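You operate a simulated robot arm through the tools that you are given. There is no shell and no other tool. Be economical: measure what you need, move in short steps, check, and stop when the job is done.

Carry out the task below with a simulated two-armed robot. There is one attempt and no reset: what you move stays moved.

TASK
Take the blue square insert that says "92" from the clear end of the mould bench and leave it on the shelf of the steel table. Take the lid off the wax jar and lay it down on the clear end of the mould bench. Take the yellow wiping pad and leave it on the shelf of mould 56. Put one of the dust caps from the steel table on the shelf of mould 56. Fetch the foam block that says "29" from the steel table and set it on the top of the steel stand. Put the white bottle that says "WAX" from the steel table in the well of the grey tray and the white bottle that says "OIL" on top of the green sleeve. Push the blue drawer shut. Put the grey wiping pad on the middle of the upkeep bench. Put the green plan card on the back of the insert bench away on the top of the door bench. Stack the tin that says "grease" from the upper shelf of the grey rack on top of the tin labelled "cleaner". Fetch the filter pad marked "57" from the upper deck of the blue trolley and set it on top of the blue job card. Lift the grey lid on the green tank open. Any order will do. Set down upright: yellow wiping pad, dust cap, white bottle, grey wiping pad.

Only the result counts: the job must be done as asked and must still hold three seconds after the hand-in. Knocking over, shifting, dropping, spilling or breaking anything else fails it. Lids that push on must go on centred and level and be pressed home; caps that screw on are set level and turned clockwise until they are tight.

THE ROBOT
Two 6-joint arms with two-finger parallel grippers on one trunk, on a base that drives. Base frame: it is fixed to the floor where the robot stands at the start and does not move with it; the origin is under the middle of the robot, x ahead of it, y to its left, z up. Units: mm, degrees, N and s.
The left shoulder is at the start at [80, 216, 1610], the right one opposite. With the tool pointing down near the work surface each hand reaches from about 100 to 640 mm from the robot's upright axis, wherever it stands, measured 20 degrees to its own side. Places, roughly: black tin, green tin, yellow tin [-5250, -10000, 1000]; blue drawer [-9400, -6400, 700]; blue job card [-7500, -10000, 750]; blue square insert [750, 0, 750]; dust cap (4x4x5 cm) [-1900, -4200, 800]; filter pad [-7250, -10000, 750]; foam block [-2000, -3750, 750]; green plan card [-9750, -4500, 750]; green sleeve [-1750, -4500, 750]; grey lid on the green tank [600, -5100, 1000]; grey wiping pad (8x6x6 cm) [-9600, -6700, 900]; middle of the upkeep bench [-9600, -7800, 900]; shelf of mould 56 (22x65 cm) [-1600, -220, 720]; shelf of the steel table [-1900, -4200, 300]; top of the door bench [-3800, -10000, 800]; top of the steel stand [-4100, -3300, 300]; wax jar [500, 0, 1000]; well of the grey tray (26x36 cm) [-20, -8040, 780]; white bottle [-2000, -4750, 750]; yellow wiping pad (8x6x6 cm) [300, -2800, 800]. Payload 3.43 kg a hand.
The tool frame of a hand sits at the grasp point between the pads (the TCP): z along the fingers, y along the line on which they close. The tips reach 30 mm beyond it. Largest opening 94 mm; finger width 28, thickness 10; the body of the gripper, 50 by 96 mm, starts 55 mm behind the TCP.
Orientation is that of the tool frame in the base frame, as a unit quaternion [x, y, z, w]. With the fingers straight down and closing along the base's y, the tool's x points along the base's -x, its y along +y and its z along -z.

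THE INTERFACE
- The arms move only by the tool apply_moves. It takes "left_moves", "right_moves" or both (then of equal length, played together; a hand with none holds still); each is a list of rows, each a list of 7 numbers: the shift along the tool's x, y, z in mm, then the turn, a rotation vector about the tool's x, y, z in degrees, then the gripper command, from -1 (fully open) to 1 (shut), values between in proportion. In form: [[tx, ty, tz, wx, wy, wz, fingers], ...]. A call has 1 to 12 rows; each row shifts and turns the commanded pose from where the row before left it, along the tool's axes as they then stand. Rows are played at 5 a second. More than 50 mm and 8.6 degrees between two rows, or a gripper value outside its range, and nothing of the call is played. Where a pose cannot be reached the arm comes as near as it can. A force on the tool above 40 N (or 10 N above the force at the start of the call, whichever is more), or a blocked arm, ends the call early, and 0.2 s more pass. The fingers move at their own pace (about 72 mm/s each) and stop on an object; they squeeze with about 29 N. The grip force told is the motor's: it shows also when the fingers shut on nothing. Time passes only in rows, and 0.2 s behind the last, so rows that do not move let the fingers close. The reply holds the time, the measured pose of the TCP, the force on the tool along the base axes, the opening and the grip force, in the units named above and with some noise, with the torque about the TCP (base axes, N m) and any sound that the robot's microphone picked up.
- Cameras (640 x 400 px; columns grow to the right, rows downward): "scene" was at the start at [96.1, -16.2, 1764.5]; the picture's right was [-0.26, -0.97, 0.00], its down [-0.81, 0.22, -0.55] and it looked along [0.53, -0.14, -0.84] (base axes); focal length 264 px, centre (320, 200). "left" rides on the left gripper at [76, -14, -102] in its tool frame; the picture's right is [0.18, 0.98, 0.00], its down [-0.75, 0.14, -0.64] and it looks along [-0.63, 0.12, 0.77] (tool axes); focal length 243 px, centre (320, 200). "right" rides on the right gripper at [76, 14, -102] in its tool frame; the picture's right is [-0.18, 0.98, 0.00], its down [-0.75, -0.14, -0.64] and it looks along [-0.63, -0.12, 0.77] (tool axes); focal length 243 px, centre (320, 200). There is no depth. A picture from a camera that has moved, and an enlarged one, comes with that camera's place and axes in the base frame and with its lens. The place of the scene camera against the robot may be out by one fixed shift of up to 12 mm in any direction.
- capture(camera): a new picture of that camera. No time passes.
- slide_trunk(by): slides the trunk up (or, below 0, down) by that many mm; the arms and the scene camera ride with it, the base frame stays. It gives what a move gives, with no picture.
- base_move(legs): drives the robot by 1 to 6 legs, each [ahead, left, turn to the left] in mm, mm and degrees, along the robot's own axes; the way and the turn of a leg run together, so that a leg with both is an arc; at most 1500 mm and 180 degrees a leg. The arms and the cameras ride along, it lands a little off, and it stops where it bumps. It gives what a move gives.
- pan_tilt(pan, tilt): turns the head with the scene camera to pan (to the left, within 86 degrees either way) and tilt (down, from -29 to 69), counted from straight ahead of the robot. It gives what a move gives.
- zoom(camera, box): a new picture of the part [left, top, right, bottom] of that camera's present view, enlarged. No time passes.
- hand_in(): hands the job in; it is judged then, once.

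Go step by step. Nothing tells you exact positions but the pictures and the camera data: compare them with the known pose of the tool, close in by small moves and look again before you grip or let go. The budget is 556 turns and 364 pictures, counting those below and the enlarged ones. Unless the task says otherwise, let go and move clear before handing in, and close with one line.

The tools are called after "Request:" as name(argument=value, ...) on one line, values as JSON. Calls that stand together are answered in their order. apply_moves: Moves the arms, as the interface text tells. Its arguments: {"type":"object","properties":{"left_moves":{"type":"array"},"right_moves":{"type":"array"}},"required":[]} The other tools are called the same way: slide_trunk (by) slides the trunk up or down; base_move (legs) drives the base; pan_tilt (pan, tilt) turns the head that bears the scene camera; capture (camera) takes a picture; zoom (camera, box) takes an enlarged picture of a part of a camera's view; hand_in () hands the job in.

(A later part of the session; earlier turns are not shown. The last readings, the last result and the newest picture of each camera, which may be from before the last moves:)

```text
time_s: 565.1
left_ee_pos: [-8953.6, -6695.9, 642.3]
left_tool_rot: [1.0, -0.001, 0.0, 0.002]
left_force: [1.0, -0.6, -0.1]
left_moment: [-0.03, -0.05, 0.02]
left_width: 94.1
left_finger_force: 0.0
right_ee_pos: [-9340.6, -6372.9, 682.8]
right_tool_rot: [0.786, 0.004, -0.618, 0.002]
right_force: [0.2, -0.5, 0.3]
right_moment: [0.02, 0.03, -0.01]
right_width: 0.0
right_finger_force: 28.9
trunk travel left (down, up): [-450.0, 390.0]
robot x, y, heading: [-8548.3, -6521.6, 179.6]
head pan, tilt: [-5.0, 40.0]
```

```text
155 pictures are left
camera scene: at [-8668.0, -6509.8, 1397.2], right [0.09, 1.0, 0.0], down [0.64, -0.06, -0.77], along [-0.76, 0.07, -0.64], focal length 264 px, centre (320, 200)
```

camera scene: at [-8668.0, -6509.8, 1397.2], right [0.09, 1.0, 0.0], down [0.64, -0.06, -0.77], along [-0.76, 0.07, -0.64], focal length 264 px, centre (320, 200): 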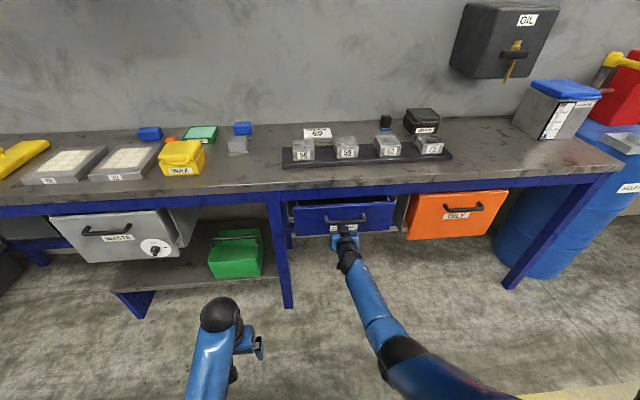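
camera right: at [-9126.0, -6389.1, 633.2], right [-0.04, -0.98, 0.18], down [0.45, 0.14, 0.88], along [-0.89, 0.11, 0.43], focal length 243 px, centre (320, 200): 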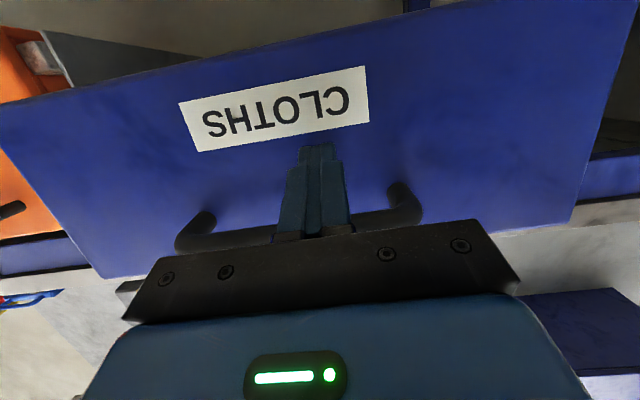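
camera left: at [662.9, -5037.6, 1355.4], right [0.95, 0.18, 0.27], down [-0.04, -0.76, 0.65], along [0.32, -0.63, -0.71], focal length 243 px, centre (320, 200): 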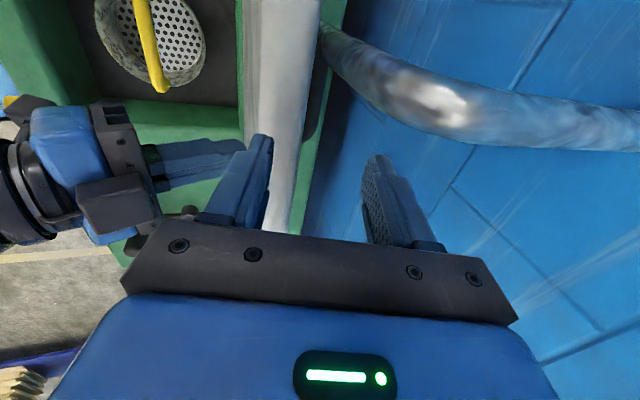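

Request:
apply_moves(right_moves=[[-4.7, 0, 19.5, 0, 0, 0, 1], [-4.7, 0, 19.5, 0, 0, 0, 1], [-4.7, 0, 19.5, 0, 0, 0, 1], [0, 0, 0, 0, 0, 0, 1]])

Request:
capture(camera="right")

Request:
zoom(camera="scene", box=[240, 170, 520, 290])

```text
time_s: 565.6
left_ee_pos: [-8953.2, -6695.5, 642.9]
left_tool_rot: [1.0, -0.002, -0.001, 0.0]
left_force: [-0.6, 0.7, -1.9]
left_moment: [0.08, -0.04, -0.01]
left_width: 94.0
left_finger_force: 0.1
right_ee_pos: [-9366.6, -6375.0, 679.0]
right_tool_rot: [0.79, -0.017, -0.613, 0.013]
right_force: [75.2, 0.6, 33.8]
right_moment: [-0.18, 1.6, 0.0]
right_width: 0.0
right_finger_force: 29.2
right hand out of reach, approached as far as the arm can: row 2
trunk travel left (down, up): [-450.0, 390.0]
robot x, y, heading: [-8544.4, -6515.9, 179.7]
head pan, tilt: [-5.0, 40.0]
stopped in row 2 (right hand): the force on the tool passed its limit at 96 N (the readings are from after the stop); the commanded pose is now the measured one
```

```text
154 pictures are left
camera right: at [-9250.2, -6392.2, 632.1], right [-0.06, -0.97, 0.22], down [0.44, 0.17, 0.88], along [-0.9, 0.15, 0.41], focal length 243 px, centre (320, 200)
```

right: 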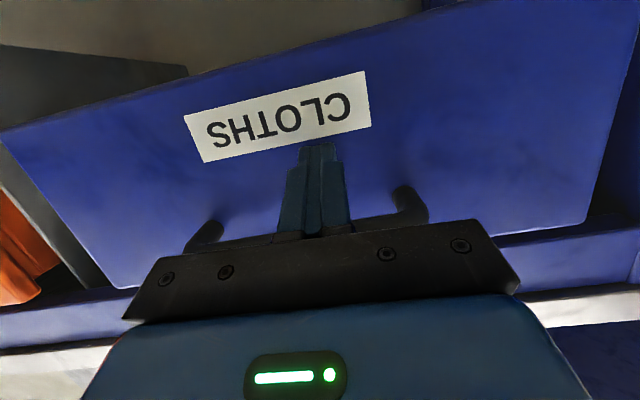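

```text
2.29 times, centred on (380, 230) of scene
camera zoom: at [-8665.5, -6510.2, 1397.4], right [0.09, 1.0, 0.0], down [0.64, -0.06, -0.77], along [-0.76, 0.07, -0.64], focal length 604 px, centre (183, 131)
```

zoom: 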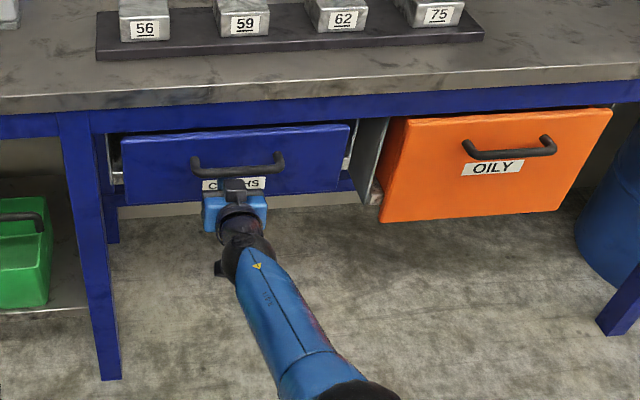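

Strong resistance at tip x≈-9395. To confirm it's fully shut (not just my reach limit), I'll retract a bit, drive closer, and push again.

Request:
apply_moves(right_moves=[[7, 0, -29, 0, 0, 0, 1], [14, 0, -39, 0, 0, 0, 1], [0, 0, 0, 0, 0, 0, 1]])

Request:
base_move(legs=[[60, 0, 0]])

Request:
apply_moves(right_moves=[[-1.2, 0, 4.9, 0, 0, 0, 1], [-1.2, 0, 4.9, 0, 0, 0, 1], [-1.2, 0, 4.9, 0, 0, 0, 1], [-1.2, 0, 4.9, 0, 0, 0, 1], [-1.2, 0, 4.9, 0, 0, 0, 1], [-1.2, 0, 4.9, 0, 0, 0, 1], [-1.2, 0, 4.9, 0, 0, 0, 1], [-1.2, 0, 4.9, 0, 0, 0, 1], [-1.2, 0, 4.9, 0, 0, 0, 1], [-1.2, 0, 4.9, 0, 0, 0, 1], [-1.2, 0, 4.9, 0, 0, 0, 1], [0, 0, 0, 0, 0, 0, 1]])

Request:
capture(camera="scene")

```text
time_s: 566.4
left_ee_pos: [-8954.2, -6695.3, 643.3]
left_tool_rot: [1.0, -0.002, 0.001, 0.001]
left_force: [-0.2, 0.2, -0.6]
left_moment: [-0.01, -0.03, -0.01]
left_width: 94.1
left_finger_force: 0.1
right_ee_pos: [-9297.5, -6376.6, 675.9]
right_tool_rot: [0.791, -0.017, -0.612, 0.014]
right_force: [-0.4, -0.3, -0.1]
right_moment: [0.02, 0.01, -0.01]
right_width: 0.1
right_finger_force: 29.1
trunk travel left (down, up): [-450.0, 390.0]
robot x, y, heading: [-8552.4, -6519.9, 179.6]
head pan, tilt: [-5.0, 40.0]
```

```text
time_s: 567.4
left_ee_pos: [-9014.3, -6694.8, 642.8]
left_tool_rot: [1.0, -0.001, 0.0, 0.001]
left_force: [0.9, 0.0, -0.9]
left_moment: [0.01, -0.02, -0.01]
left_width: 93.9
left_finger_force: 0.1
right_ee_pos: [-9357.8, -6375.9, 675.2]
right_tool_rot: [0.791, -0.018, -0.611, 0.013]
right_force: [-0.3, 0.9, 0.0]
right_moment: [0.0, -0.01, 0.0]
right_width: 0.0
right_finger_force: 28.8
trunk travel left (down, up): [-450.0, 390.0]
robot x, y, heading: [-8606.7, -6518.5, 179.9]
head pan, tilt: [-5.0, 40.0]
```

```text
time_s: 568.2
left_ee_pos: [-9010.7, -6695.2, 643.6]
left_tool_rot: [1.0, -0.002, -0.002, 0.001]
left_force: [0.5, -0.3, -0.8]
left_moment: [-0.01, 0.03, -0.02]
left_width: 94.3
left_finger_force: 0.0
right_ee_pos: [-9367.0, -6376.4, 677.0]
right_tool_rot: [0.791, -0.017, -0.612, 0.014]
right_force: [24.3, -1.3, 11.2]
right_moment: [-0.04, 0.51, 0.05]
right_width: 0.1
right_finger_force: 29.0
trunk travel left (down, up): [-450.0, 390.0]
robot x, y, heading: [-8607.7, -6518.8, 179.6]
head pan, tilt: [-5.0, 40.0]
stopped in row 4 (right hand): the force on the tool passed its limit at 47 N (the readings are from after the stop); the commanded pose is now the measured one
```

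```text
152 pictures are left
camera scene: at [-8720.9, -6509.6, 1397.9], right [0.09, 1.0, 0.0], down [0.64, -0.06, -0.77], along [-0.77, 0.07, -0.64], focal length 264 px, centre (320, 200)
```

scene: 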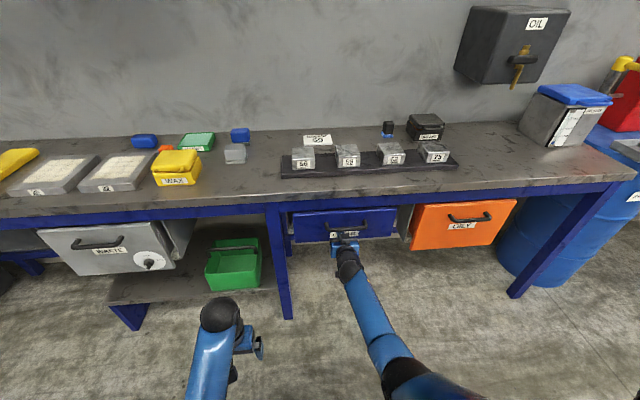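

Same hard stop at low force: the drawer is shut. Retracting, raising, and restoring the right tool.

Request:
apply_moves(right_moves=[[11, 0, -43, 0, 0, 0, 1], [11, 0, -43, 0, 0, 0, 1], [11, 0, -43, 0, 0, 0, 1], [11, 0, -43, 0, 0, 0, 1]])

Request:
slide_trunk(by=390)

Request:
apply_moves(right_moves=[[0, 0, 0, 0, 8.5, 0, -1], [0, 0, 0, 0, 8.5, 0, -1], [0, 0, 0, 0, 8.5, 0, -1], [0, 0, 0, 0, 8.5, 0, -1], [0, 0, 0, 0, 8.5, 0, -1], [0, 0, 0, 0, 8.5, 0, -1], [0, 0, 0, 0, 8.5, 0, -1], [0, 0, 0, 0, 8.5, 0, -1], [0, 0, 0, 0, 8.5, 0, -1], [0, 0, 0, 0, 0, 0, -1]])

Request:
capture(camera="scene")

```text
time_s: 569.2
left_ee_pos: [-9011.6, -6695.6, 642.8]
left_tool_rot: [1.0, -0.001, 0.0, 0.001]
left_force: [0.6, -0.5, 0.0]
left_moment: [-0.01, 0.01, -0.03]
left_width: 93.9
left_finger_force: 0.3
right_ee_pos: [-9193.0, -6378.6, 678.7]
right_tool_rot: [0.792, -0.018, -0.61, 0.014]
right_force: [-0.5, -0.1, -0.1]
right_moment: [0.02, -0.01, -0.02]
right_width: 0.1
right_finger_force: 29.2
trunk travel left (down, up): [-450.0, 390.0]
robot x, y, heading: [-8609.7, -6517.5, 179.7]
head pan, tilt: [-5.0, 40.0]
```

```text
time_s: 573.0
left_ee_pos: [-9012.6, -6694.7, 1032.5]
left_tool_rot: [1.0, -0.001, 0.0, 0.002]
left_force: [-0.3, -0.4, -0.8]
left_moment: [0.03, 0.0, -0.02]
left_width: 94.1
left_finger_force: 0.0
right_ee_pos: [-9194.2, -6378.7, 1066.6]
right_tool_rot: [0.792, -0.017, -0.61, 0.014]
right_force: [-0.1, -0.8, -0.1]
right_moment: [0.01, -0.01, -0.03]
right_width: 0.0
right_finger_force: 28.8
trunk travel left (down, up): [-840.0, 0.0]
robot x, y, heading: [-8610.3, -6518.5, 179.7]
head pan, tilt: [-5.0, 40.0]
```

```text
time_s: 575.2
left_ee_pos: [-9012.9, -6695.2, 1032.2]
left_tool_rot: [1.0, -0.002, 0.0, 0.001]
left_force: [-0.2, 0.8, -0.7]
left_moment: [-0.03, -0.01, 0.02]
left_width: 93.9
left_finger_force: 0.1
right_ee_pos: [-9193.7, -6379.6, 1066.4]
right_tool_rot: [1.0, -0.004, 0.013, 0.021]
right_force: [0.5, 0.2, -0.2]
right_moment: [0.03, 0.02, 0.01]
right_width: 94.1
right_finger_force: 0.1
trunk travel left (down, up): [-840.0, 0.0]
robot x, y, heading: [-8608.5, -6519.3, 179.6]
head pan, tilt: [-5.0, 40.0]
```

```text
151 pictures are left
camera scene: at [-8727.1, -6509.3, 1787.2], right [0.09, 1.0, 0.0], down [0.64, -0.06, -0.77], along [-0.76, 0.07, -0.64], focal length 264 px, centre (320, 200)
```

scene: 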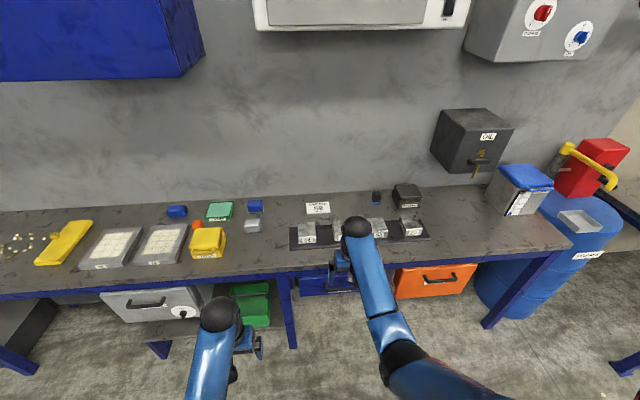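

Request:
apply_moves(right_moves=[[40, 0, 5, 2.4, -1.5, 0, -1], [40, 0, 5, 0, 0, 0, -1], [40, 0, 10, 0, 0, 0, -1], [40, 0, 10, 0, 0, 0, -1]])

Request:
base_move(legs=[[380, 0, 0.4]])

Request:
capture(camera="left")

Request:
pan_tilt(pan=0, tilt=55)

Request:
capture(camera="scene")

```text
time_s: 576.2
left_ee_pos: [-9013.0, -6695.0, 1033.8]
left_tool_rot: [1.0, -0.002, 0.0, 0.002]
left_force: [0.5, 0.5, -0.2]
left_moment: [0.0, 0.02, -0.01]
left_width: 94.2
left_finger_force: 0.1
right_ee_pos: [-9031.0, -6380.2, 1038.3]
right_tool_rot: [1.0, -0.004, -0.004, 0.0]
right_force: [0.1, 0.5, 0.4]
right_moment: [0.0, 0.02, 0.02]
right_width: 94.1
right_finger_force: 0.0
trunk travel left (down, up): [-840.0, 0.0]
robot x, y, heading: [-8611.1, -6521.2, 179.6]
head pan, tilt: [-5.0, 40.0]
```

```text
time_s: 578.6
left_ee_pos: [-9383.7, -6699.4, 1033.9]
left_tool_rot: [1.0, 0.003, -0.001, 0.001]
left_force: [0.6, 0.7, -0.4]
left_moment: [0.0, 0.02, -0.04]
left_width: 94.1
left_finger_force: 0.1
right_ee_pos: [-9407.7, -6385.2, 1039.1]
right_tool_rot: [1.0, 0.001, -0.003, 0.002]
right_force: [1.4, 0.5, 0.3]
right_moment: [0.0, 0.02, 0.03]
right_width: 94.0
right_finger_force: 0.0
trunk travel left (down, up): [-840.0, 0.0]
robot x, y, heading: [-8983.1, -6521.8, -179.7]
head pan, tilt: [-5.0, 40.0]
```

```text
150 pictures are left
camera left: at [-9307.6, -6684.3, 1134.0], right [0.19, -0.98, 0.0], down [-0.75, -0.15, 0.64], along [-0.63, -0.12, -0.77], focal length 243 px, centre (320, 200)
```

left: 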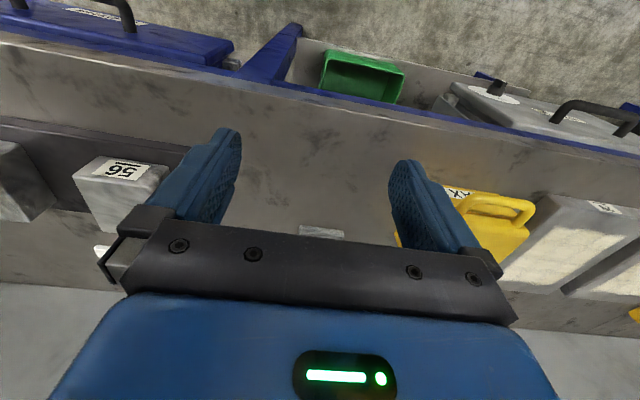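

```text
time_s: 579.4
left_ee_pos: [-9386.7, -6700.5, 1033.2]
left_tool_rot: [1.0, 0.004, 0.0, 0.001]
left_force: [1.3, 0.4, 0.2]
left_moment: [-0.02, 0.02, -0.01]
left_width: 94.2
left_finger_force: 0.0
right_ee_pos: [-9409.5, -6385.1, 1038.5]
right_tool_rot: [1.0, 0.001, -0.002, 0.001]
right_force: [-0.6, 0.0, -0.9]
right_moment: [0.02, 0.01, 0.0]
right_width: 94.0
right_finger_force: 0.0
trunk travel left (down, up): [-840.0, 0.0]
robot x, y, heading: [-8986.9, -6515.1, -179.8]
head pan, tilt: [0.0, 55.0]
```

```text
149 pictures are left
camera scene: at [-9089.6, -6517.8, 1766.6], right [0.0, 1.0, 0.0], down [0.82, 0.0, -0.57], along [-0.57, 0.0, -0.82], focal length 264 px, centre (320, 200)
```

scene: 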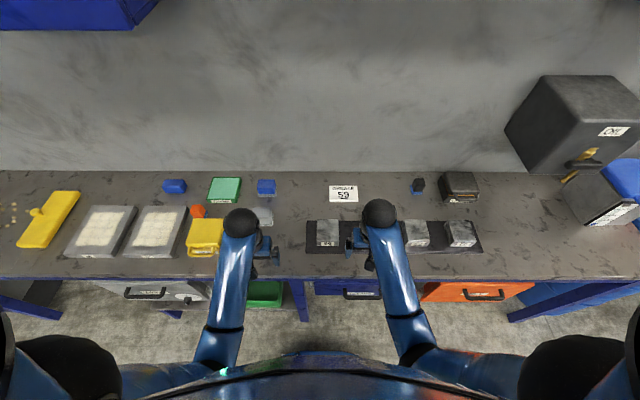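

Request:
apply_moves(left_moves=[[-45, 8, 0, 0, 0, 0, -1], [-45, 8, 0, 0, 0, 0, -1], [-45, 8, 0, 0, 0, 0, -1], [0, 0, 0, 0, 0, 0, -1]])

Request:
capture(camera="left")

```text
time_s: 580.4
left_ee_pos: [-9523.3, -6724.6, 1031.5]
left_tool_rot: [1.0, 0.003, 0.0, 0.002]
left_force: [0.0, -0.8, -0.5]
left_moment: [0.01, 0.02, -0.01]
left_width: 93.9
left_finger_force: 0.0
right_ee_pos: [-9409.8, -6385.9, 1039.4]
right_tool_rot: [1.0, 0.0, -0.002, 0.001]
right_force: [-0.4, -0.4, 0.1]
right_moment: [0.0, 0.02, 0.02]
right_width: 93.9
right_finger_force: 0.0
trunk travel left (down, up): [-840.0, 0.0]
robot x, y, heading: [-8988.6, -6521.0, -179.5]
head pan, tilt: [0.0, 55.0]
```

```text
148 pictures are left
camera left: at [-9447.2, -6709.3, 1132.1], right [0.19, -0.98, 0.0], down [-0.75, -0.15, 0.64], along [-0.63, -0.12, -0.77], focal length 243 px, centre (320, 200)
```

left: 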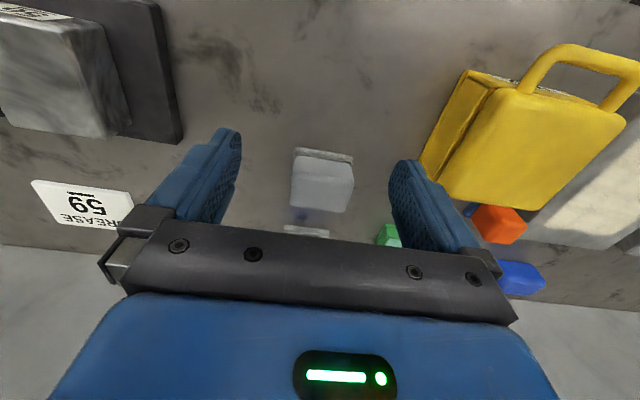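

Pad is at about (-9630,-6743), top z≈880. Driving 50 mm closer and moving over it.

Request:
base_move(legs=[[50, 0, 0]])

Request:
apply_moves(left_moves=[[-40, 18, 10, 0, 0, 0, -1], [-12, 0, 40, 0, 0, 0, -1], [0, 0, 40, 0, 0, 0, -1], [0, 0, 0, 0, 0, 0, -1]])

Request:
capture(camera="left")

```text
time_s: 581.3
left_ee_pos: [-9562.3, -6724.8, 1036.3]
left_tool_rot: [1.0, 0.005, -0.005, 0.002]
left_force: [0.5, 0.7, -0.1]
left_moment: [-0.01, 0.06, 0.03]
left_width: 94.2
left_finger_force: 0.0
right_ee_pos: [-9448.3, -6386.7, 1041.3]
right_tool_rot: [1.0, 0.002, -0.006, 0.0]
right_force: [0.1, 0.2, -0.1]
right_moment: [0.02, 0.08, -0.01]
right_width: 94.3
right_finger_force: 0.0
trunk travel left (down, up): [-840.0, 0.0]
robot x, y, heading: [-9032.0, -6519.6, -180.0]
head pan, tilt: [0.0, 55.0]
```

```text
time_s: 582.3
left_ee_pos: [-9623.6, -6742.4, 938.5]
left_tool_rot: [1.0, 0.004, 0.001, 0.001]
left_force: [-0.8, 0.7, -0.6]
left_moment: [0.0, 0.05, -0.03]
left_width: 94.1
left_finger_force: 0.0
right_ee_pos: [-9460.6, -6385.6, 1037.4]
right_tool_rot: [1.0, 0.001, 0.0, 0.001]
right_force: [-0.5, 0.1, 0.3]
right_moment: [-0.01, 0.0, 0.0]
right_width: 94.0
right_finger_force: 0.1
trunk travel left (down, up): [-840.0, 0.0]
robot x, y, heading: [-9032.4, -6521.0, -179.9]
head pan, tilt: [0.0, 55.0]
```

```text
147 pictures are left
camera left: at [-9547.4, -6727.2, 1039.3], right [0.19, -0.98, 0.0], down [-0.75, -0.15, 0.64], along [-0.63, -0.13, -0.77], focal length 243 px, centre (320, 200)
```

left: 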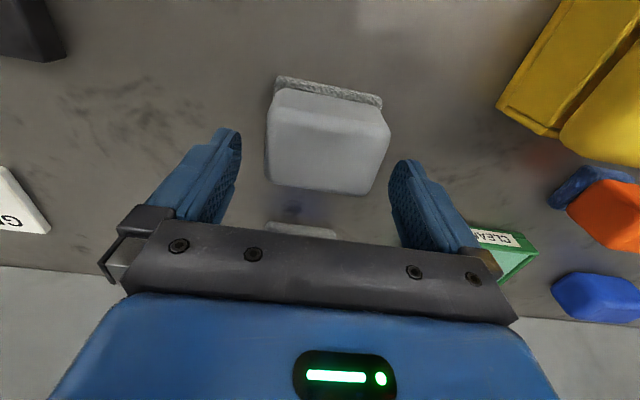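

Request:
apply_moves(left_moves=[[9, 4, 30, 0, 0, 0, -1], [0, 0, 20, 0, 0, 0, -1], [0, 0, 0, 0, 0, 0, -1]])

Request:
capture(camera="left")

```text
time_s: 583.1
left_ee_pos: [-9614.2, -6746.6, 890.6]
left_tool_rot: [1.0, 0.004, 0.001, 0.002]
left_force: [0.6, 0.3, -0.1]
left_moment: [-0.01, -0.01, -0.01]
left_width: 93.9
left_finger_force: 0.0
right_ee_pos: [-9459.1, -6386.1, 1037.0]
right_tool_rot: [1.0, 0.001, 0.0, 0.0]
right_force: [0.2, -0.1, 0.7]
right_moment: [0.0, -0.02, 0.04]
right_width: 94.1
right_finger_force: 0.1
trunk travel left (down, up): [-840.0, 0.0]
robot x, y, heading: [-9035.6, -6517.3, -179.7]
head pan, tilt: [0.0, 55.0]
```

```text
146 pictures are left
camera left: at [-9537.0, -6731.7, 990.9], right [0.19, -0.98, 0.0], down [-0.75, -0.15, 0.64], along [-0.63, -0.13, -0.77], focal length 243 px, centre (320, 200)
```

left: 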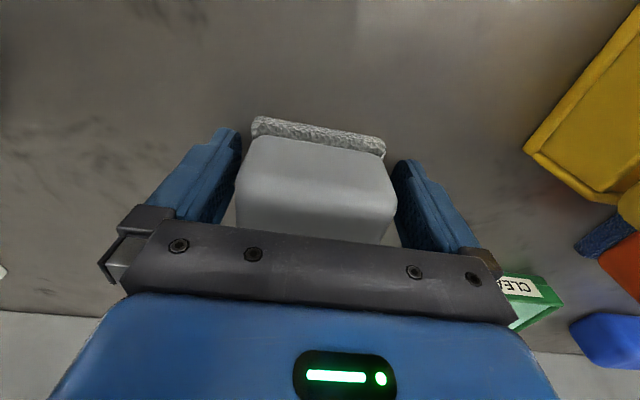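

Good straddle. Closing and lifting the grey pad.

Request:
apply_moves(left_moves=[[0, 0, 3, 0, 0, 0, -0.7], [0, 0, 0, 0, 0, 0, 0], [0, 0, 0, 0, 0, 0, 1], [0, 0, 0, 0, 0, 0, 1], [0, 0, -20, 0, 0, 0, 1], [0, 0, -40, 0, 0, 0, 1], [0, 0, -40, 0, 0, 0, 1]])

Request:
capture(camera="left")

```text
time_s: 584.7
left_ee_pos: [-9612.8, -6746.7, 988.6]
left_tool_rot: [1.0, 0.003, 0.001, 0.001]
left_force: [0.1, 0.0, -0.4]
left_moment: [0.01, 0.0, 0.01]
left_width: 74.9
left_finger_force: 28.9
right_ee_pos: [-9457.6, -6385.6, 1037.0]
right_tool_rot: [1.0, 0.001, 0.0, 0.002]
right_force: [-0.4, 1.0, -0.5]
right_moment: [0.0, 0.01, 0.0]
right_width: 94.3
right_finger_force: 0.0
trunk travel left (down, up): [-840.0, 0.0]
robot x, y, heading: [-9036.2, -6520.0, -179.5]
head pan, tilt: [0.0, 55.0]
```

```text
145 pictures are left
camera left: at [-9536.2, -6730.8, 1089.5], right [0.19, -0.98, 0.0], down [-0.75, -0.14, 0.64], along [-0.63, -0.13, -0.77], focal length 243 px, centre (320, 200)
```

left: 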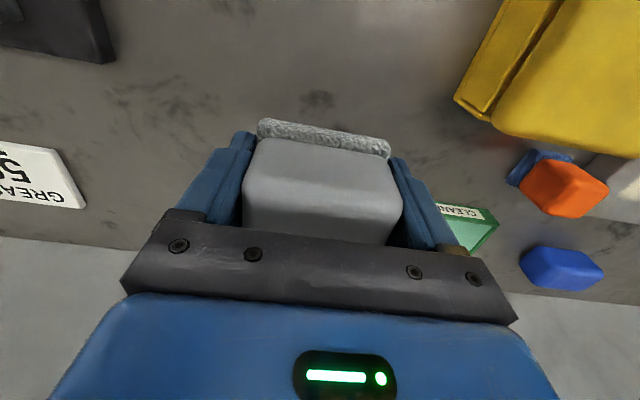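

Holding the grey pad. Raising, backing off slightly, and moving left along the bench toward its middle.

Request:
apply_moves(left_moves=[[20, 0, -40, 0, 0, 0, 1], [40, 0, 0, 0, 0, 0, 1], [40, 0, 0, 0, 0, 0, 1]])

Request:
base_move(legs=[[-250, 0, 0], [0, 1050, 0]])

Request:
capture(camera="scene")

```text
time_s: 585.5
left_ee_pos: [-9514.5, -6746.5, 1028.8]
left_tool_rot: [1.0, 0.003, 0.0, 0.001]
left_force: [0.2, -0.1, -0.6]
left_moment: [0.02, -0.01, 0.0]
left_width: 74.7
left_finger_force: 29.4
right_ee_pos: [-9456.1, -6385.5, 1039.3]
right_tool_rot: [1.0, 0.001, -0.001, 0.001]
right_force: [-0.1, -0.1, -0.6]
right_moment: [-0.02, 0.0, -0.01]
right_width: 94.1
right_finger_force: 0.0
trunk travel left (down, up): [-840.0, 0.0]
robot x, y, heading: [-9032.5, -6518.7, -179.5]
head pan, tilt: [0.0, 55.0]
```

```text
time_s: 592.3
left_ee_pos: [-9260.8, -7795.0, 1029.1]
left_tool_rot: [1.0, 0.004, 0.001, 0.001]
left_force: [0.5, 0.3, -1.7]
left_moment: [-0.01, 0.03, 0.03]
left_width: 74.8
left_finger_force: 28.9
right_ee_pos: [-9204.8, -7432.1, 1037.6]
right_tool_rot: [1.0, 0.001, -0.001, 0.002]
right_force: [0.1, -0.1, -0.2]
right_moment: [-0.01, 0.03, -0.03]
right_width: 94.0
right_finger_force: 0.1
trunk travel left (down, up): [-840.0, 0.0]
robot x, y, heading: [-8777.5, -7567.4, -179.6]
head pan, tilt: [0.0, 55.0]
```

```text
144 pictures are left
camera scene: at [-8883.9, -7564.0, 1766.5], right [-0.01, 1.0, 0.0], down [0.82, 0.0, -0.57], along [-0.57, 0.0, -0.82], focal length 264 px, centre (320, 200)
```

scene: 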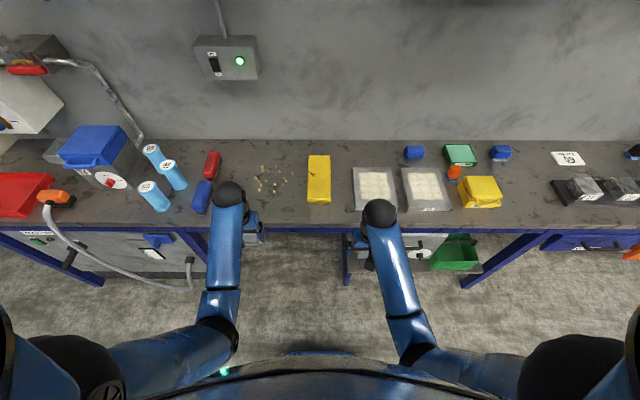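

Request:
zoom(camera="scene", box=[180, 130, 360, 230])

```text
3.56 times, centred on (270, 180) of scene
camera zoom: at [-8883.9, -7564.0, 1766.5], right [-0.01, 1.0, 0.0], down [0.82, 0.0, -0.57], along [-0.57, 0.0, -0.82], focal length 939 px, centre (498, 271)
```

zoom: 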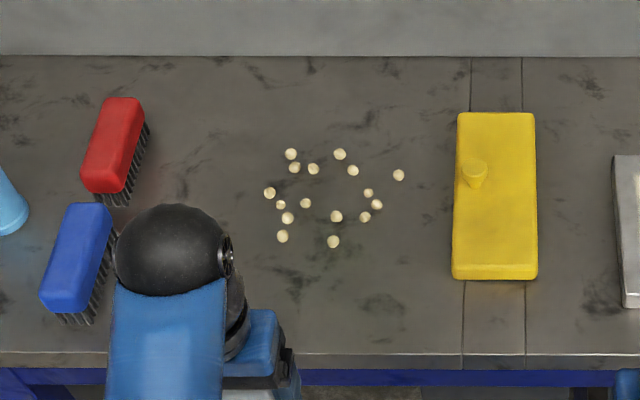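

Loose-looking crumbs lie at the bench's middle; I'll set the pad right in front of them without touching any. Driving ahead and checking with the left camera.

Request:
base_move(legs=[[250, 0, -0.4]])

Request:
capture(camera="left")

Request:
capture(camera="scene")

```text
time_s: 594.1
left_ee_pos: [-9507.0, -7795.1, 1030.5]
left_tool_rot: [1.0, 0.003, -0.001, 0.001]
left_force: [0.1, 0.2, -0.6]
left_moment: [-0.03, -0.01, 0.0]
left_width: 74.7
left_finger_force: 29.2
right_ee_pos: [-9448.7, -7433.8, 1038.7]
right_tool_rot: [1.0, 0.001, -0.002, 0.001]
right_force: [0.7, 0.2, 0.3]
right_moment: [0.03, 0.02, -0.01]
right_width: 94.1
right_finger_force: 0.1
trunk travel left (down, up): [-840.0, 0.0]
robot x, y, heading: [-9029.8, -7572.7, -179.5]
head pan, tilt: [0.0, 55.0]
```

```text
142 pictures are left
camera left: at [-9429.7, -7780.3, 1130.1], right [0.19, -0.98, 0.0], down [-0.75, -0.15, 0.64], along [-0.63, -0.12, -0.77], focal length 243 px, centre (320, 200)
```

left: 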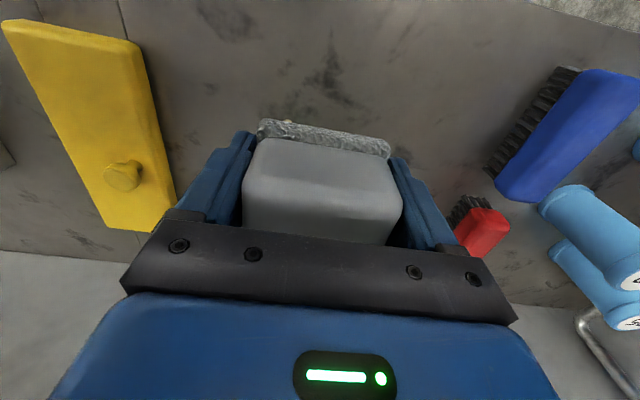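

```text
141 pictures are left
camera scene: at [-9126.9, -7567.0, 1767.0], right [0.0, 1.0, 0.0], down [0.82, 0.0, -0.58], along [-0.58, 0.0, -0.82], focal length 264 px, centre (320, 200)
```

scene: 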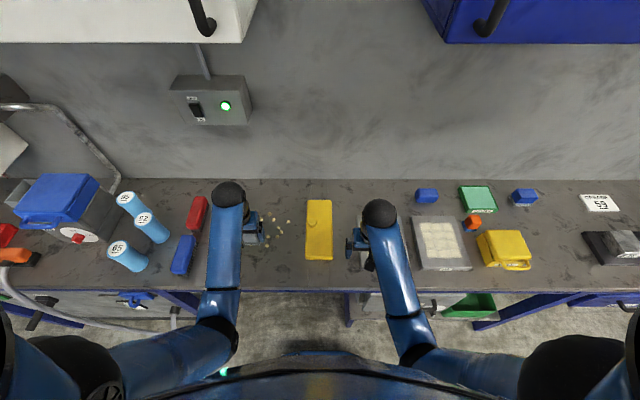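

One crumb sits quite near the front, so I'll instead use the free pocket left of the crumbs at mid-depth, (-9635,-7893), with the pad turned 90°. Rotating and shifting the base.

Request:
apply_moves(left_moves=[[0, 0, 0, 0, 0, 8.5, 1], [0, 0, 0, 0, 0, 8.5, 1], [0, 0, 0, 0, 0, 8.5, 1], [0, 0, 0, 0, 0, 8.5, 1], [0, 0, 0, 0, 0, 8.5, 1], [0, 0, 0, 0, 0, 8.5, 1], [0, 0, 0, 0, 0, 8.5, 1], [0, 0, 0, 0, 0, 8.5, 1], [0, 0, 0, 0, 0, 8.5, 1], [0, 0, 0, 0, 0, 8.5, 1], [0, 0, 0, 0, 0, 5, 1]])

Request:
base_move(legs=[[0, 98, -0.5]])

Request:
apply_moves(left_moves=[[0, 45, 0, 0, 0, 0, 1], [0, 45, 0, 0, 0, 0, 1], [0, 38, 30, 0, 0, 0, 1], [0, 0, 20, 0, 0, 0, 1], [0, 0, 0, 0, 0, 0, 1]])

Request:
capture(camera="left")

Request:
zoom(camera="scene", box=[180, 150, 400, 290])

```text
time_s: 596.5
left_ee_pos: [-9509.5, -7794.5, 1027.1]
left_tool_rot: [0.709, -0.705, 0.001, 0.0]
left_force: [0.5, 0.0, -0.5]
left_moment: [-0.01, 0.01, -0.01]
left_width: 74.8
left_finger_force: 28.5
right_ee_pos: [-9453.2, -7435.1, 1037.4]
right_tool_rot: [1.0, 0.001, -0.001, 0.001]
right_force: [0.1, 0.5, 0.3]
right_moment: [0.03, 0.01, 0.0]
right_width: 94.1
right_finger_force: 0.0
trunk travel left (down, up): [-840.0, 0.0]
robot x, y, heading: [-9027.6, -7566.9, -179.8]
head pan, tilt: [0.0, 55.0]
```

```text
time_s: 597.6
left_ee_pos: [-9511.9, -7878.6, 1030.0]
left_tool_rot: [-0.706, 0.708, -0.005, -0.003]
left_force: [-0.2, 1.3, -0.3]
left_moment: [-0.05, -0.01, -0.02]
left_width: 75.0
left_finger_force: 28.9
right_ee_pos: [-9452.2, -7519.6, 1035.7]
right_tool_rot: [1.0, -0.005, 0.0, 0.005]
right_force: [0.4, 0.6, 0.7]
right_moment: [-0.04, 0.0, 0.01]
right_width: 94.2
right_finger_force: 0.0
trunk travel left (down, up): [-840.0, 0.0]
robot x, y, heading: [-9031.3, -7665.3, 180.1]
head pan, tilt: [0.0, 55.0]
```

```text
time_s: 598.9
left_ee_pos: [-9640.6, -7884.5, 978.5]
left_tool_rot: [-0.706, 0.708, -0.002, 0.0]
left_force: [-0.6, -0.8, -0.6]
left_moment: [-0.02, 0.02, 0.04]
left_width: 75.0
left_finger_force: 29.3
right_ee_pos: [-9451.6, -7526.5, 1038.3]
right_tool_rot: [1.0, -0.004, -0.001, 0.001]
right_force: [0.0, 0.4, -0.4]
right_moment: [-0.02, 0.01, 0.0]
right_width: 94.3
right_finger_force: 0.1
trunk travel left (down, up): [-840.0, 0.0]
robot x, y, heading: [-9024.3, -7664.8, 179.9]
head pan, tilt: [0.0, 55.0]
```

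```text
140 pictures are left
camera left: at [-9626.0, -7960.9, 1079.1], right [-0.98, -0.18, 0.0], down [-0.14, 0.76, 0.64], along [-0.12, 0.63, -0.77], focal length 243 px, centre (320, 200)
```

left: 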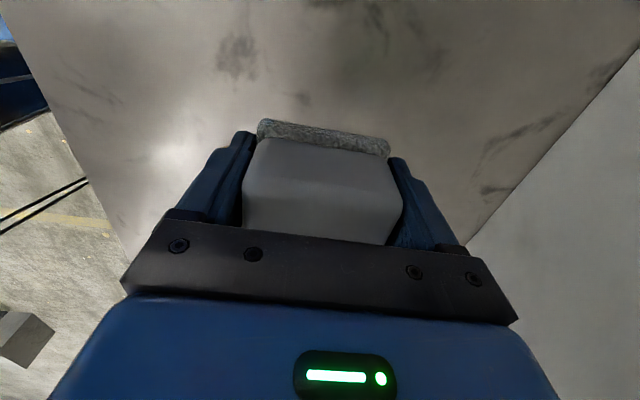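

```text
2.86 times, centred on (290, 220) of scene
camera zoom: at [-9132.4, -7661.2, 1766.6], right [0.0, 1.0, 0.0], down [0.82, 0.0, -0.57], along [-0.57, 0.0, -0.82], focal length 755 px, centre (406, 143)
```

zoom: 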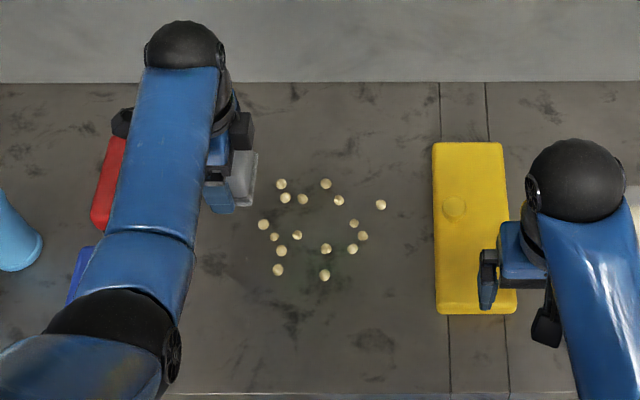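

Shifting 18 mm further from the crumbs, then lowering.

Request:
apply_moves(left_moves=[[18, 0, 20, 0, 0, 0, 1], [0, 0, 35, 0, 0, 0, 1], [0, 0, 20, 0, 0, 0, 1], [0, 0, 6, 0, 0, 0, 1], [0, 0, 3, 0, 0, 0, 1], [0, 0, 3, 0, 0, 0, 1], [0, 0, 3, 0, 0, 0, 1], [0, 0, 3, 0, 0, 0, 1], [0, 0, 3, 0, 0, 0, 1]])

Request:
zoom(camera="scene", box=[210, 170, 310, 250])

```text
time_s: 600.8
left_ee_pos: [-9639.6, -7904.0, 889.8]
left_tool_rot: [0.707, -0.707, -0.001, 0.003]
left_force: [16.8, 0.0, 32.3]
left_moment: [0.75, -1.85, -0.23]
left_width: 74.7
left_finger_force: 29.3
right_ee_pos: [-9447.6, -7525.1, 1040.2]
right_tool_rot: [1.0, -0.004, -0.003, 0.001]
right_force: [-0.5, 1.0, 0.2]
right_moment: [0.01, -0.01, 0.01]
right_width: 94.1
right_finger_force: 0.0
trunk travel left (down, up): [-840.0, 0.0]
robot x, y, heading: [-9029.8, -7661.0, 179.8]
head pan, tilt: [0.0, 55.0]
stopped in row 9 (left hand): the force on the tool passed its limit at 43 N (the readings are from after the stop); the commanded pose is now the measured one
```

```text
5.00 times, centred on (260, 210) of scene
camera zoom: at [-9125.8, -7659.9, 1767.2], right [0.0, 1.0, 0.0], down [0.82, 0.0, -0.58], along [-0.58, 0.0, -0.82], focal length 1321 px, centre (620, 150)
```

zoom: 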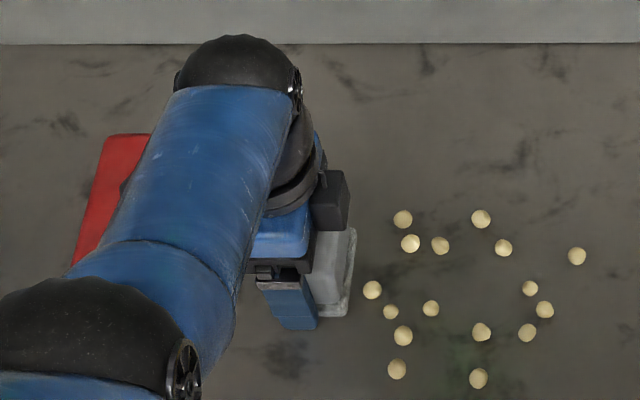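

Pad is down, clear of the crumbs. Releasing and lifting.

Request:
apply_moves(left_moves=[[0, 0, -2, 0, 0, 0, 1], [0, 0, 0, 0, 0, 0, -0.8], [0, 0, 0, 0, 0, 0, -0.9], [0, 0, -20, 0, 0, 0, -0.9], [0, 0, -45, 0, 0, 0, -0.9], [0, 0, -45, 0, 0, 0, -0.9], [0, -45, -20, 0, 0, 0, -0.9], [0, -45, 0, 0, 0, 0, -0.9], [0, -45, 0, 0, 0, 0, -0.9]])

Request:
zoom(camera="scene", box=[180, 150, 400, 290])

```text
time_s: 602.8
left_ee_pos: [-9506.0, -7903.6, 1018.2]
left_tool_rot: [-0.706, 0.708, 0.002, -0.003]
left_force: [-0.1, 0.0, -0.6]
left_moment: [0.01, 0.0, 0.03]
left_width: 89.3
left_finger_force: 0.0
right_ee_pos: [-9450.6, -7525.5, 1038.7]
right_tool_rot: [1.0, -0.004, -0.002, 0.0]
right_force: [0.8, 0.2, 0.1]
right_moment: [0.02, 0.04, 0.0]
right_width: 94.3
right_finger_force: 0.1
trunk travel left (down, up): [-840.0, 0.0]
robot x, y, heading: [-9028.3, -7667.4, 179.8]
head pan, tilt: [0.0, 55.0]
```

```text
2.86 times, centred on (290, 220) of scene
camera zoom: at [-9130.2, -7661.6, 1766.8], right [0.0, 1.0, 0.0], down [0.82, 0.0, -0.57], along [-0.57, 0.0, -0.82], focal length 755 px, centre (406, 143)
```

zoom: 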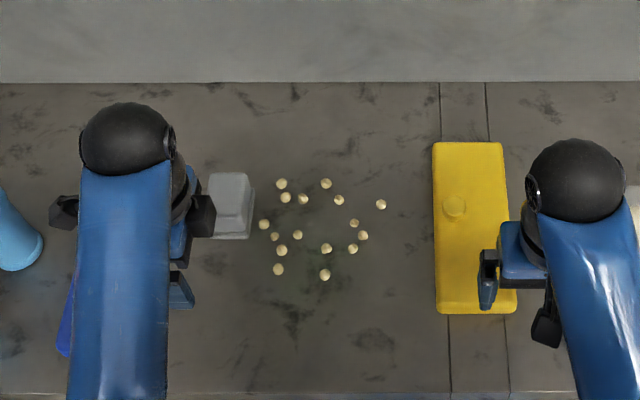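

Grey pad placed. Restoring the left tool and moving to the insert bench.

Request:
base_move(legs=[[-450, 0, 0], [0, -1500, 0], [0, -1500, 0]])

Request:
apply_moves(left_moves=[[0, 0, 0, 0, 0, -8.5, -1], [0, 0, 0, 0, 0, -8.5, -1], [0, 0, 0, 0, 0, -8.5, -1], [0, 0, 0, 0, 0, -8.5, -1], [0, 0, 0, 0, 0, -8.5, -1], [0, 0, 0, 0, 0, -8.5, -1], [0, 0, 0, 0, 0, -8.5, -1], [0, 0, 0, 0, 0, -8.5, -1], [0, 0, 0, 0, 0, -8.5, -1], [0, 0, 0, 0, 0, -8.5, -1], [0, 0, 0, 0, 0, -5, -1]])

Request:
pan_tilt(pan=0, tilt=40)

Request:
capture(camera="scene")

```text
time_s: 619.6
left_ee_pos: [-9060.1, -4894.5, 1016.4]
left_tool_rot: [-0.704, 0.711, 0.002, -0.002]
left_force: [0.6, -0.5, 0.2]
left_moment: [-0.04, -0.01, 0.03]
left_width: 89.4
left_finger_force: 0.1
right_ee_pos: [-9001.3, -4517.9, 1037.0]
right_tool_rot: [1.0, -0.008, -0.001, -0.001]
right_force: [-0.3, -0.2, 0.3]
right_moment: [-0.02, -0.01, 0.0]
right_width: 94.0
right_finger_force: 0.1
trunk travel left (down, up): [-840.0, 0.0]
robot x, y, heading: [-8582.2, -4660.2, 179.2]
head pan, tilt: [0.0, 55.0]
```

```text
time_s: 622.0
left_ee_pos: [-9060.7, -4894.8, 1016.9]
left_tool_rot: [1.0, -0.003, -0.003, 0.002]
left_force: [0.2, 0.0, 0.1]
left_moment: [-0.02, -0.01, 0.0]
left_width: 93.9
left_finger_force: 0.1
right_ee_pos: [-9000.9, -4517.3, 1038.5]
right_tool_rot: [1.0, -0.008, -0.001, 0.0]
right_force: [0.0, -0.1, -0.2]
right_moment: [0.01, 0.02, -0.01]
right_width: 94.1
right_finger_force: 0.0
trunk travel left (down, up): [-840.0, 0.0]
robot x, y, heading: [-8576.2, -4657.0, 179.2]
head pan, tilt: [0.0, 55.0]
```

```text
time_s: 622.8
left_ee_pos: [-9061.1, -4895.0, 1015.8]
left_tool_rot: [1.0, -0.005, -0.002, 0.001]
left_force: [-0.1, -0.6, 0.0]
left_moment: [0.02, -0.01, 0.01]
left_width: 94.1
left_finger_force: 0.0
right_ee_pos: [-9002.7, -4517.8, 1037.6]
right_tool_rot: [1.0, -0.008, 0.0, 0.001]
right_force: [-0.1, 0.4, 0.0]
right_moment: [0.02, -0.03, -0.01]
right_width: 94.4
right_finger_force: 0.1
trunk travel left (down, up): [-840.0, 0.0]
robot x, y, heading: [-8578.0, -4659.7, 179.2]
head pan, tilt: [0.0, 40.0]
```

```text
136 pictures are left
camera scene: at [-8696.4, -4655.2, 1787.2], right [0.01, 1.0, 0.0], down [0.64, -0.01, -0.77], along [-0.77, 0.01, -0.64], focal length 264 px, centre (320, 200)
```

scene: 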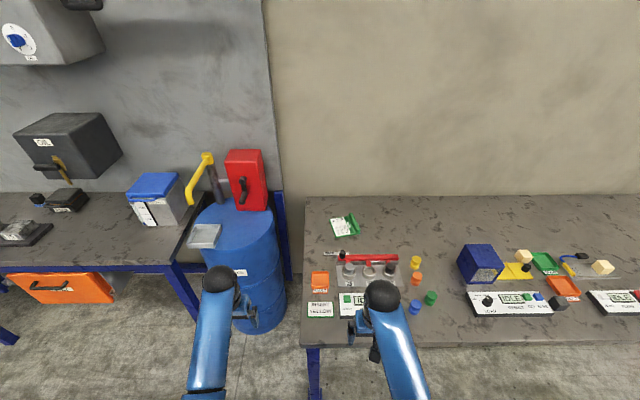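

Request:
zoom(camera="scene", box=[290, 190, 450, 330])

```text
2.86 times, centred on (370, 260) of scene
camera zoom: at [-8696.4, -4655.2, 1787.2], right [0.01, 1.0, 0.0], down [0.64, -0.01, -0.77], along [-0.77, 0.01, -0.64], focal length 755 px, centre (177, 29)
```

zoom: 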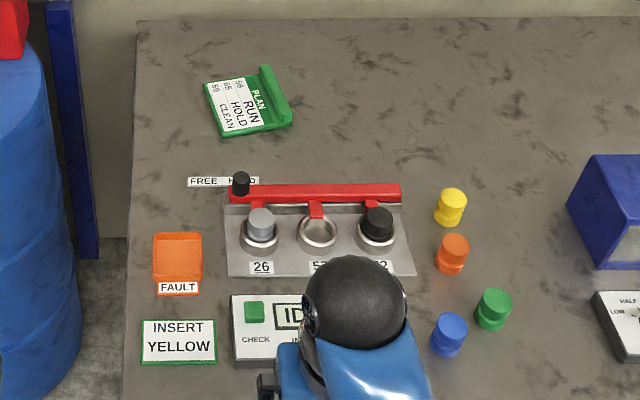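

The green card lies near (-9670,-4490), deep on the bench. I'll use the left arm aligned with it, with the base reaching partly under the open bench. Driving into position.

Request:
base_move(legs=[[0, -385, 0.8], [200, 0, 0]])

Request:
pan_tilt(pan=10, tilt=45)

Request:
capture(camera="scene")

Request:
capture(camera="left")

```text
time_s: 626.4
left_ee_pos: [-9251.9, -4508.1, 1019.4]
left_tool_rot: [1.0, -0.002, -0.004, 0.001]
left_force: [0.3, -0.4, 0.2]
left_moment: [-0.01, 0.06, 0.04]
left_width: 94.1
left_finger_force: 0.0
right_ee_pos: [-9193.4, -4128.3, 1038.6]
right_tool_rot: [1.0, -0.006, -0.004, 0.001]
right_force: [0.1, 0.3, 0.1]
right_moment: [-0.01, 0.01, -0.01]
right_width: 93.8
right_finger_force: 0.0
trunk travel left (down, up): [-840.0, 0.0]
robot x, y, heading: [-8776.7, -4269.8, 179.9]
head pan, tilt: [0.0, 40.0]
```

```text
time_s: 627.1
left_ee_pos: [-9252.8, -4506.7, 1017.7]
left_tool_rot: [1.0, -0.002, -0.003, 0.002]
left_force: [0.7, -0.7, 0.1]
left_moment: [-0.05, 0.0, 0.03]
left_width: 94.0
left_finger_force: 0.1
right_ee_pos: [-9195.9, -4128.7, 1037.4]
right_tool_rot: [1.0, -0.006, -0.001, 0.001]
right_force: [1.0, 0.3, 0.9]
right_moment: [-0.04, 0.02, 0.02]
right_width: 94.1
right_finger_force: 0.0
trunk travel left (down, up): [-840.0, 0.0]
robot x, y, heading: [-8775.1, -4265.8, 179.7]
head pan, tilt: [10.0, 45.0]
```

```text
134 pictures are left
camera scene: at [-8885.0, -4279.8, 1780.1], right [-0.17, 0.99, 0.0], down [0.7, 0.12, -0.71], along [-0.7, -0.12, -0.71], focal length 264 px, centre (320, 200)
```

scene: 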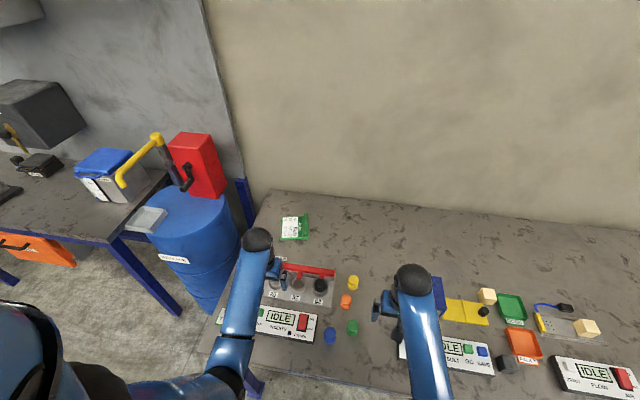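

```text
133 pictures are left
camera left: at [-9176.4, -4492.7, 1117.3], right [0.18, -0.98, 0.0], down [-0.75, -0.14, 0.65], along [-0.64, -0.12, -0.76], focal length 243 px, centre (320, 200)
```

left: 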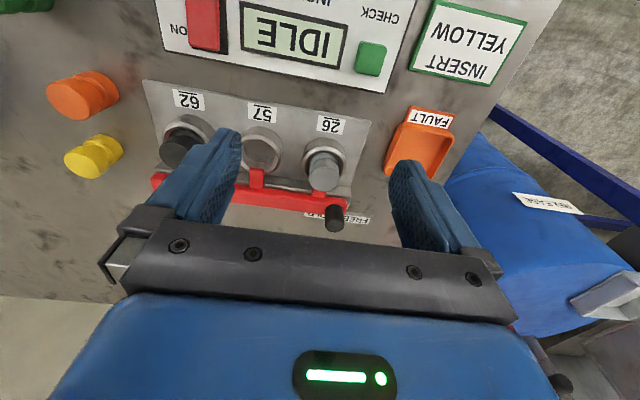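

Card at (-9621,-4521), z≈848; its raised ridge runs roughly along x at (-9635,-4470). I'll approach with the left tool yawed ~11° and pitched forward ~43°. Setting the orientation and raising first.

Request:
apply_moves(left_moves=[[0, 0, 0, 0, 0, -6, -1], [0, 0, 0, 0, 0, -5.5, -1], [0, 0, 0, 0, -8.5, 0, -1], [0, 0, 0, 0, -8.5, 0, -1], [0, 0, 0, 0, -8.5, 0, -1], [0, 0, 0, 0, -8.5, 0, -1], [0, 0, 0, 0, -8.5, 0, -1], [-30, 0, -33, 0, 0, 0, -1], [-30, 0, -33, 0, 0, 0, -1], [-30, 0, -33, 0, 0, 0, -1], [0, 0, 0, 0, 0, 0, -1]])

Request:
capture(camera="scene")

```text
time_s: 629.5
left_ee_pos: [-9252.5, -4507.0, 1152.6]
left_tool_rot: [0.927, 0.091, -0.363, 0.036]
left_force: [0.0, 0.1, 0.2]
left_moment: [0.02, -0.01, 0.0]
left_width: 94.0
left_finger_force: 0.0
right_ee_pos: [-9198.1, -4130.4, 1038.3]
right_tool_rot: [1.0, -0.004, -0.001, 0.001]
right_force: [0.0, -0.5, 0.4]
right_moment: [0.0, -0.01, -0.01]
right_width: 93.9
right_finger_force: 0.1
trunk travel left (down, up): [-840.0, 0.0]
robot x, y, heading: [-8774.4, -4266.1, 179.8]
head pan, tilt: [10.0, 45.0]
```

```text
132 pictures are left
camera scene: at [-8887.0, -4279.8, 1780.0], right [-0.17, 0.99, 0.0], down [0.7, 0.12, -0.71], along [-0.7, -0.12, -0.71], focal length 264 px, centre (320, 200)
```

scene: 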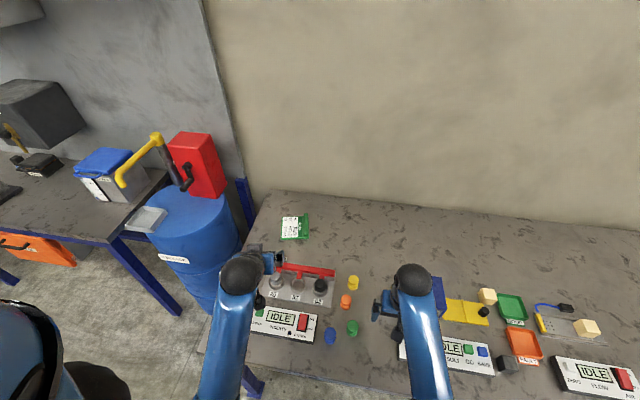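

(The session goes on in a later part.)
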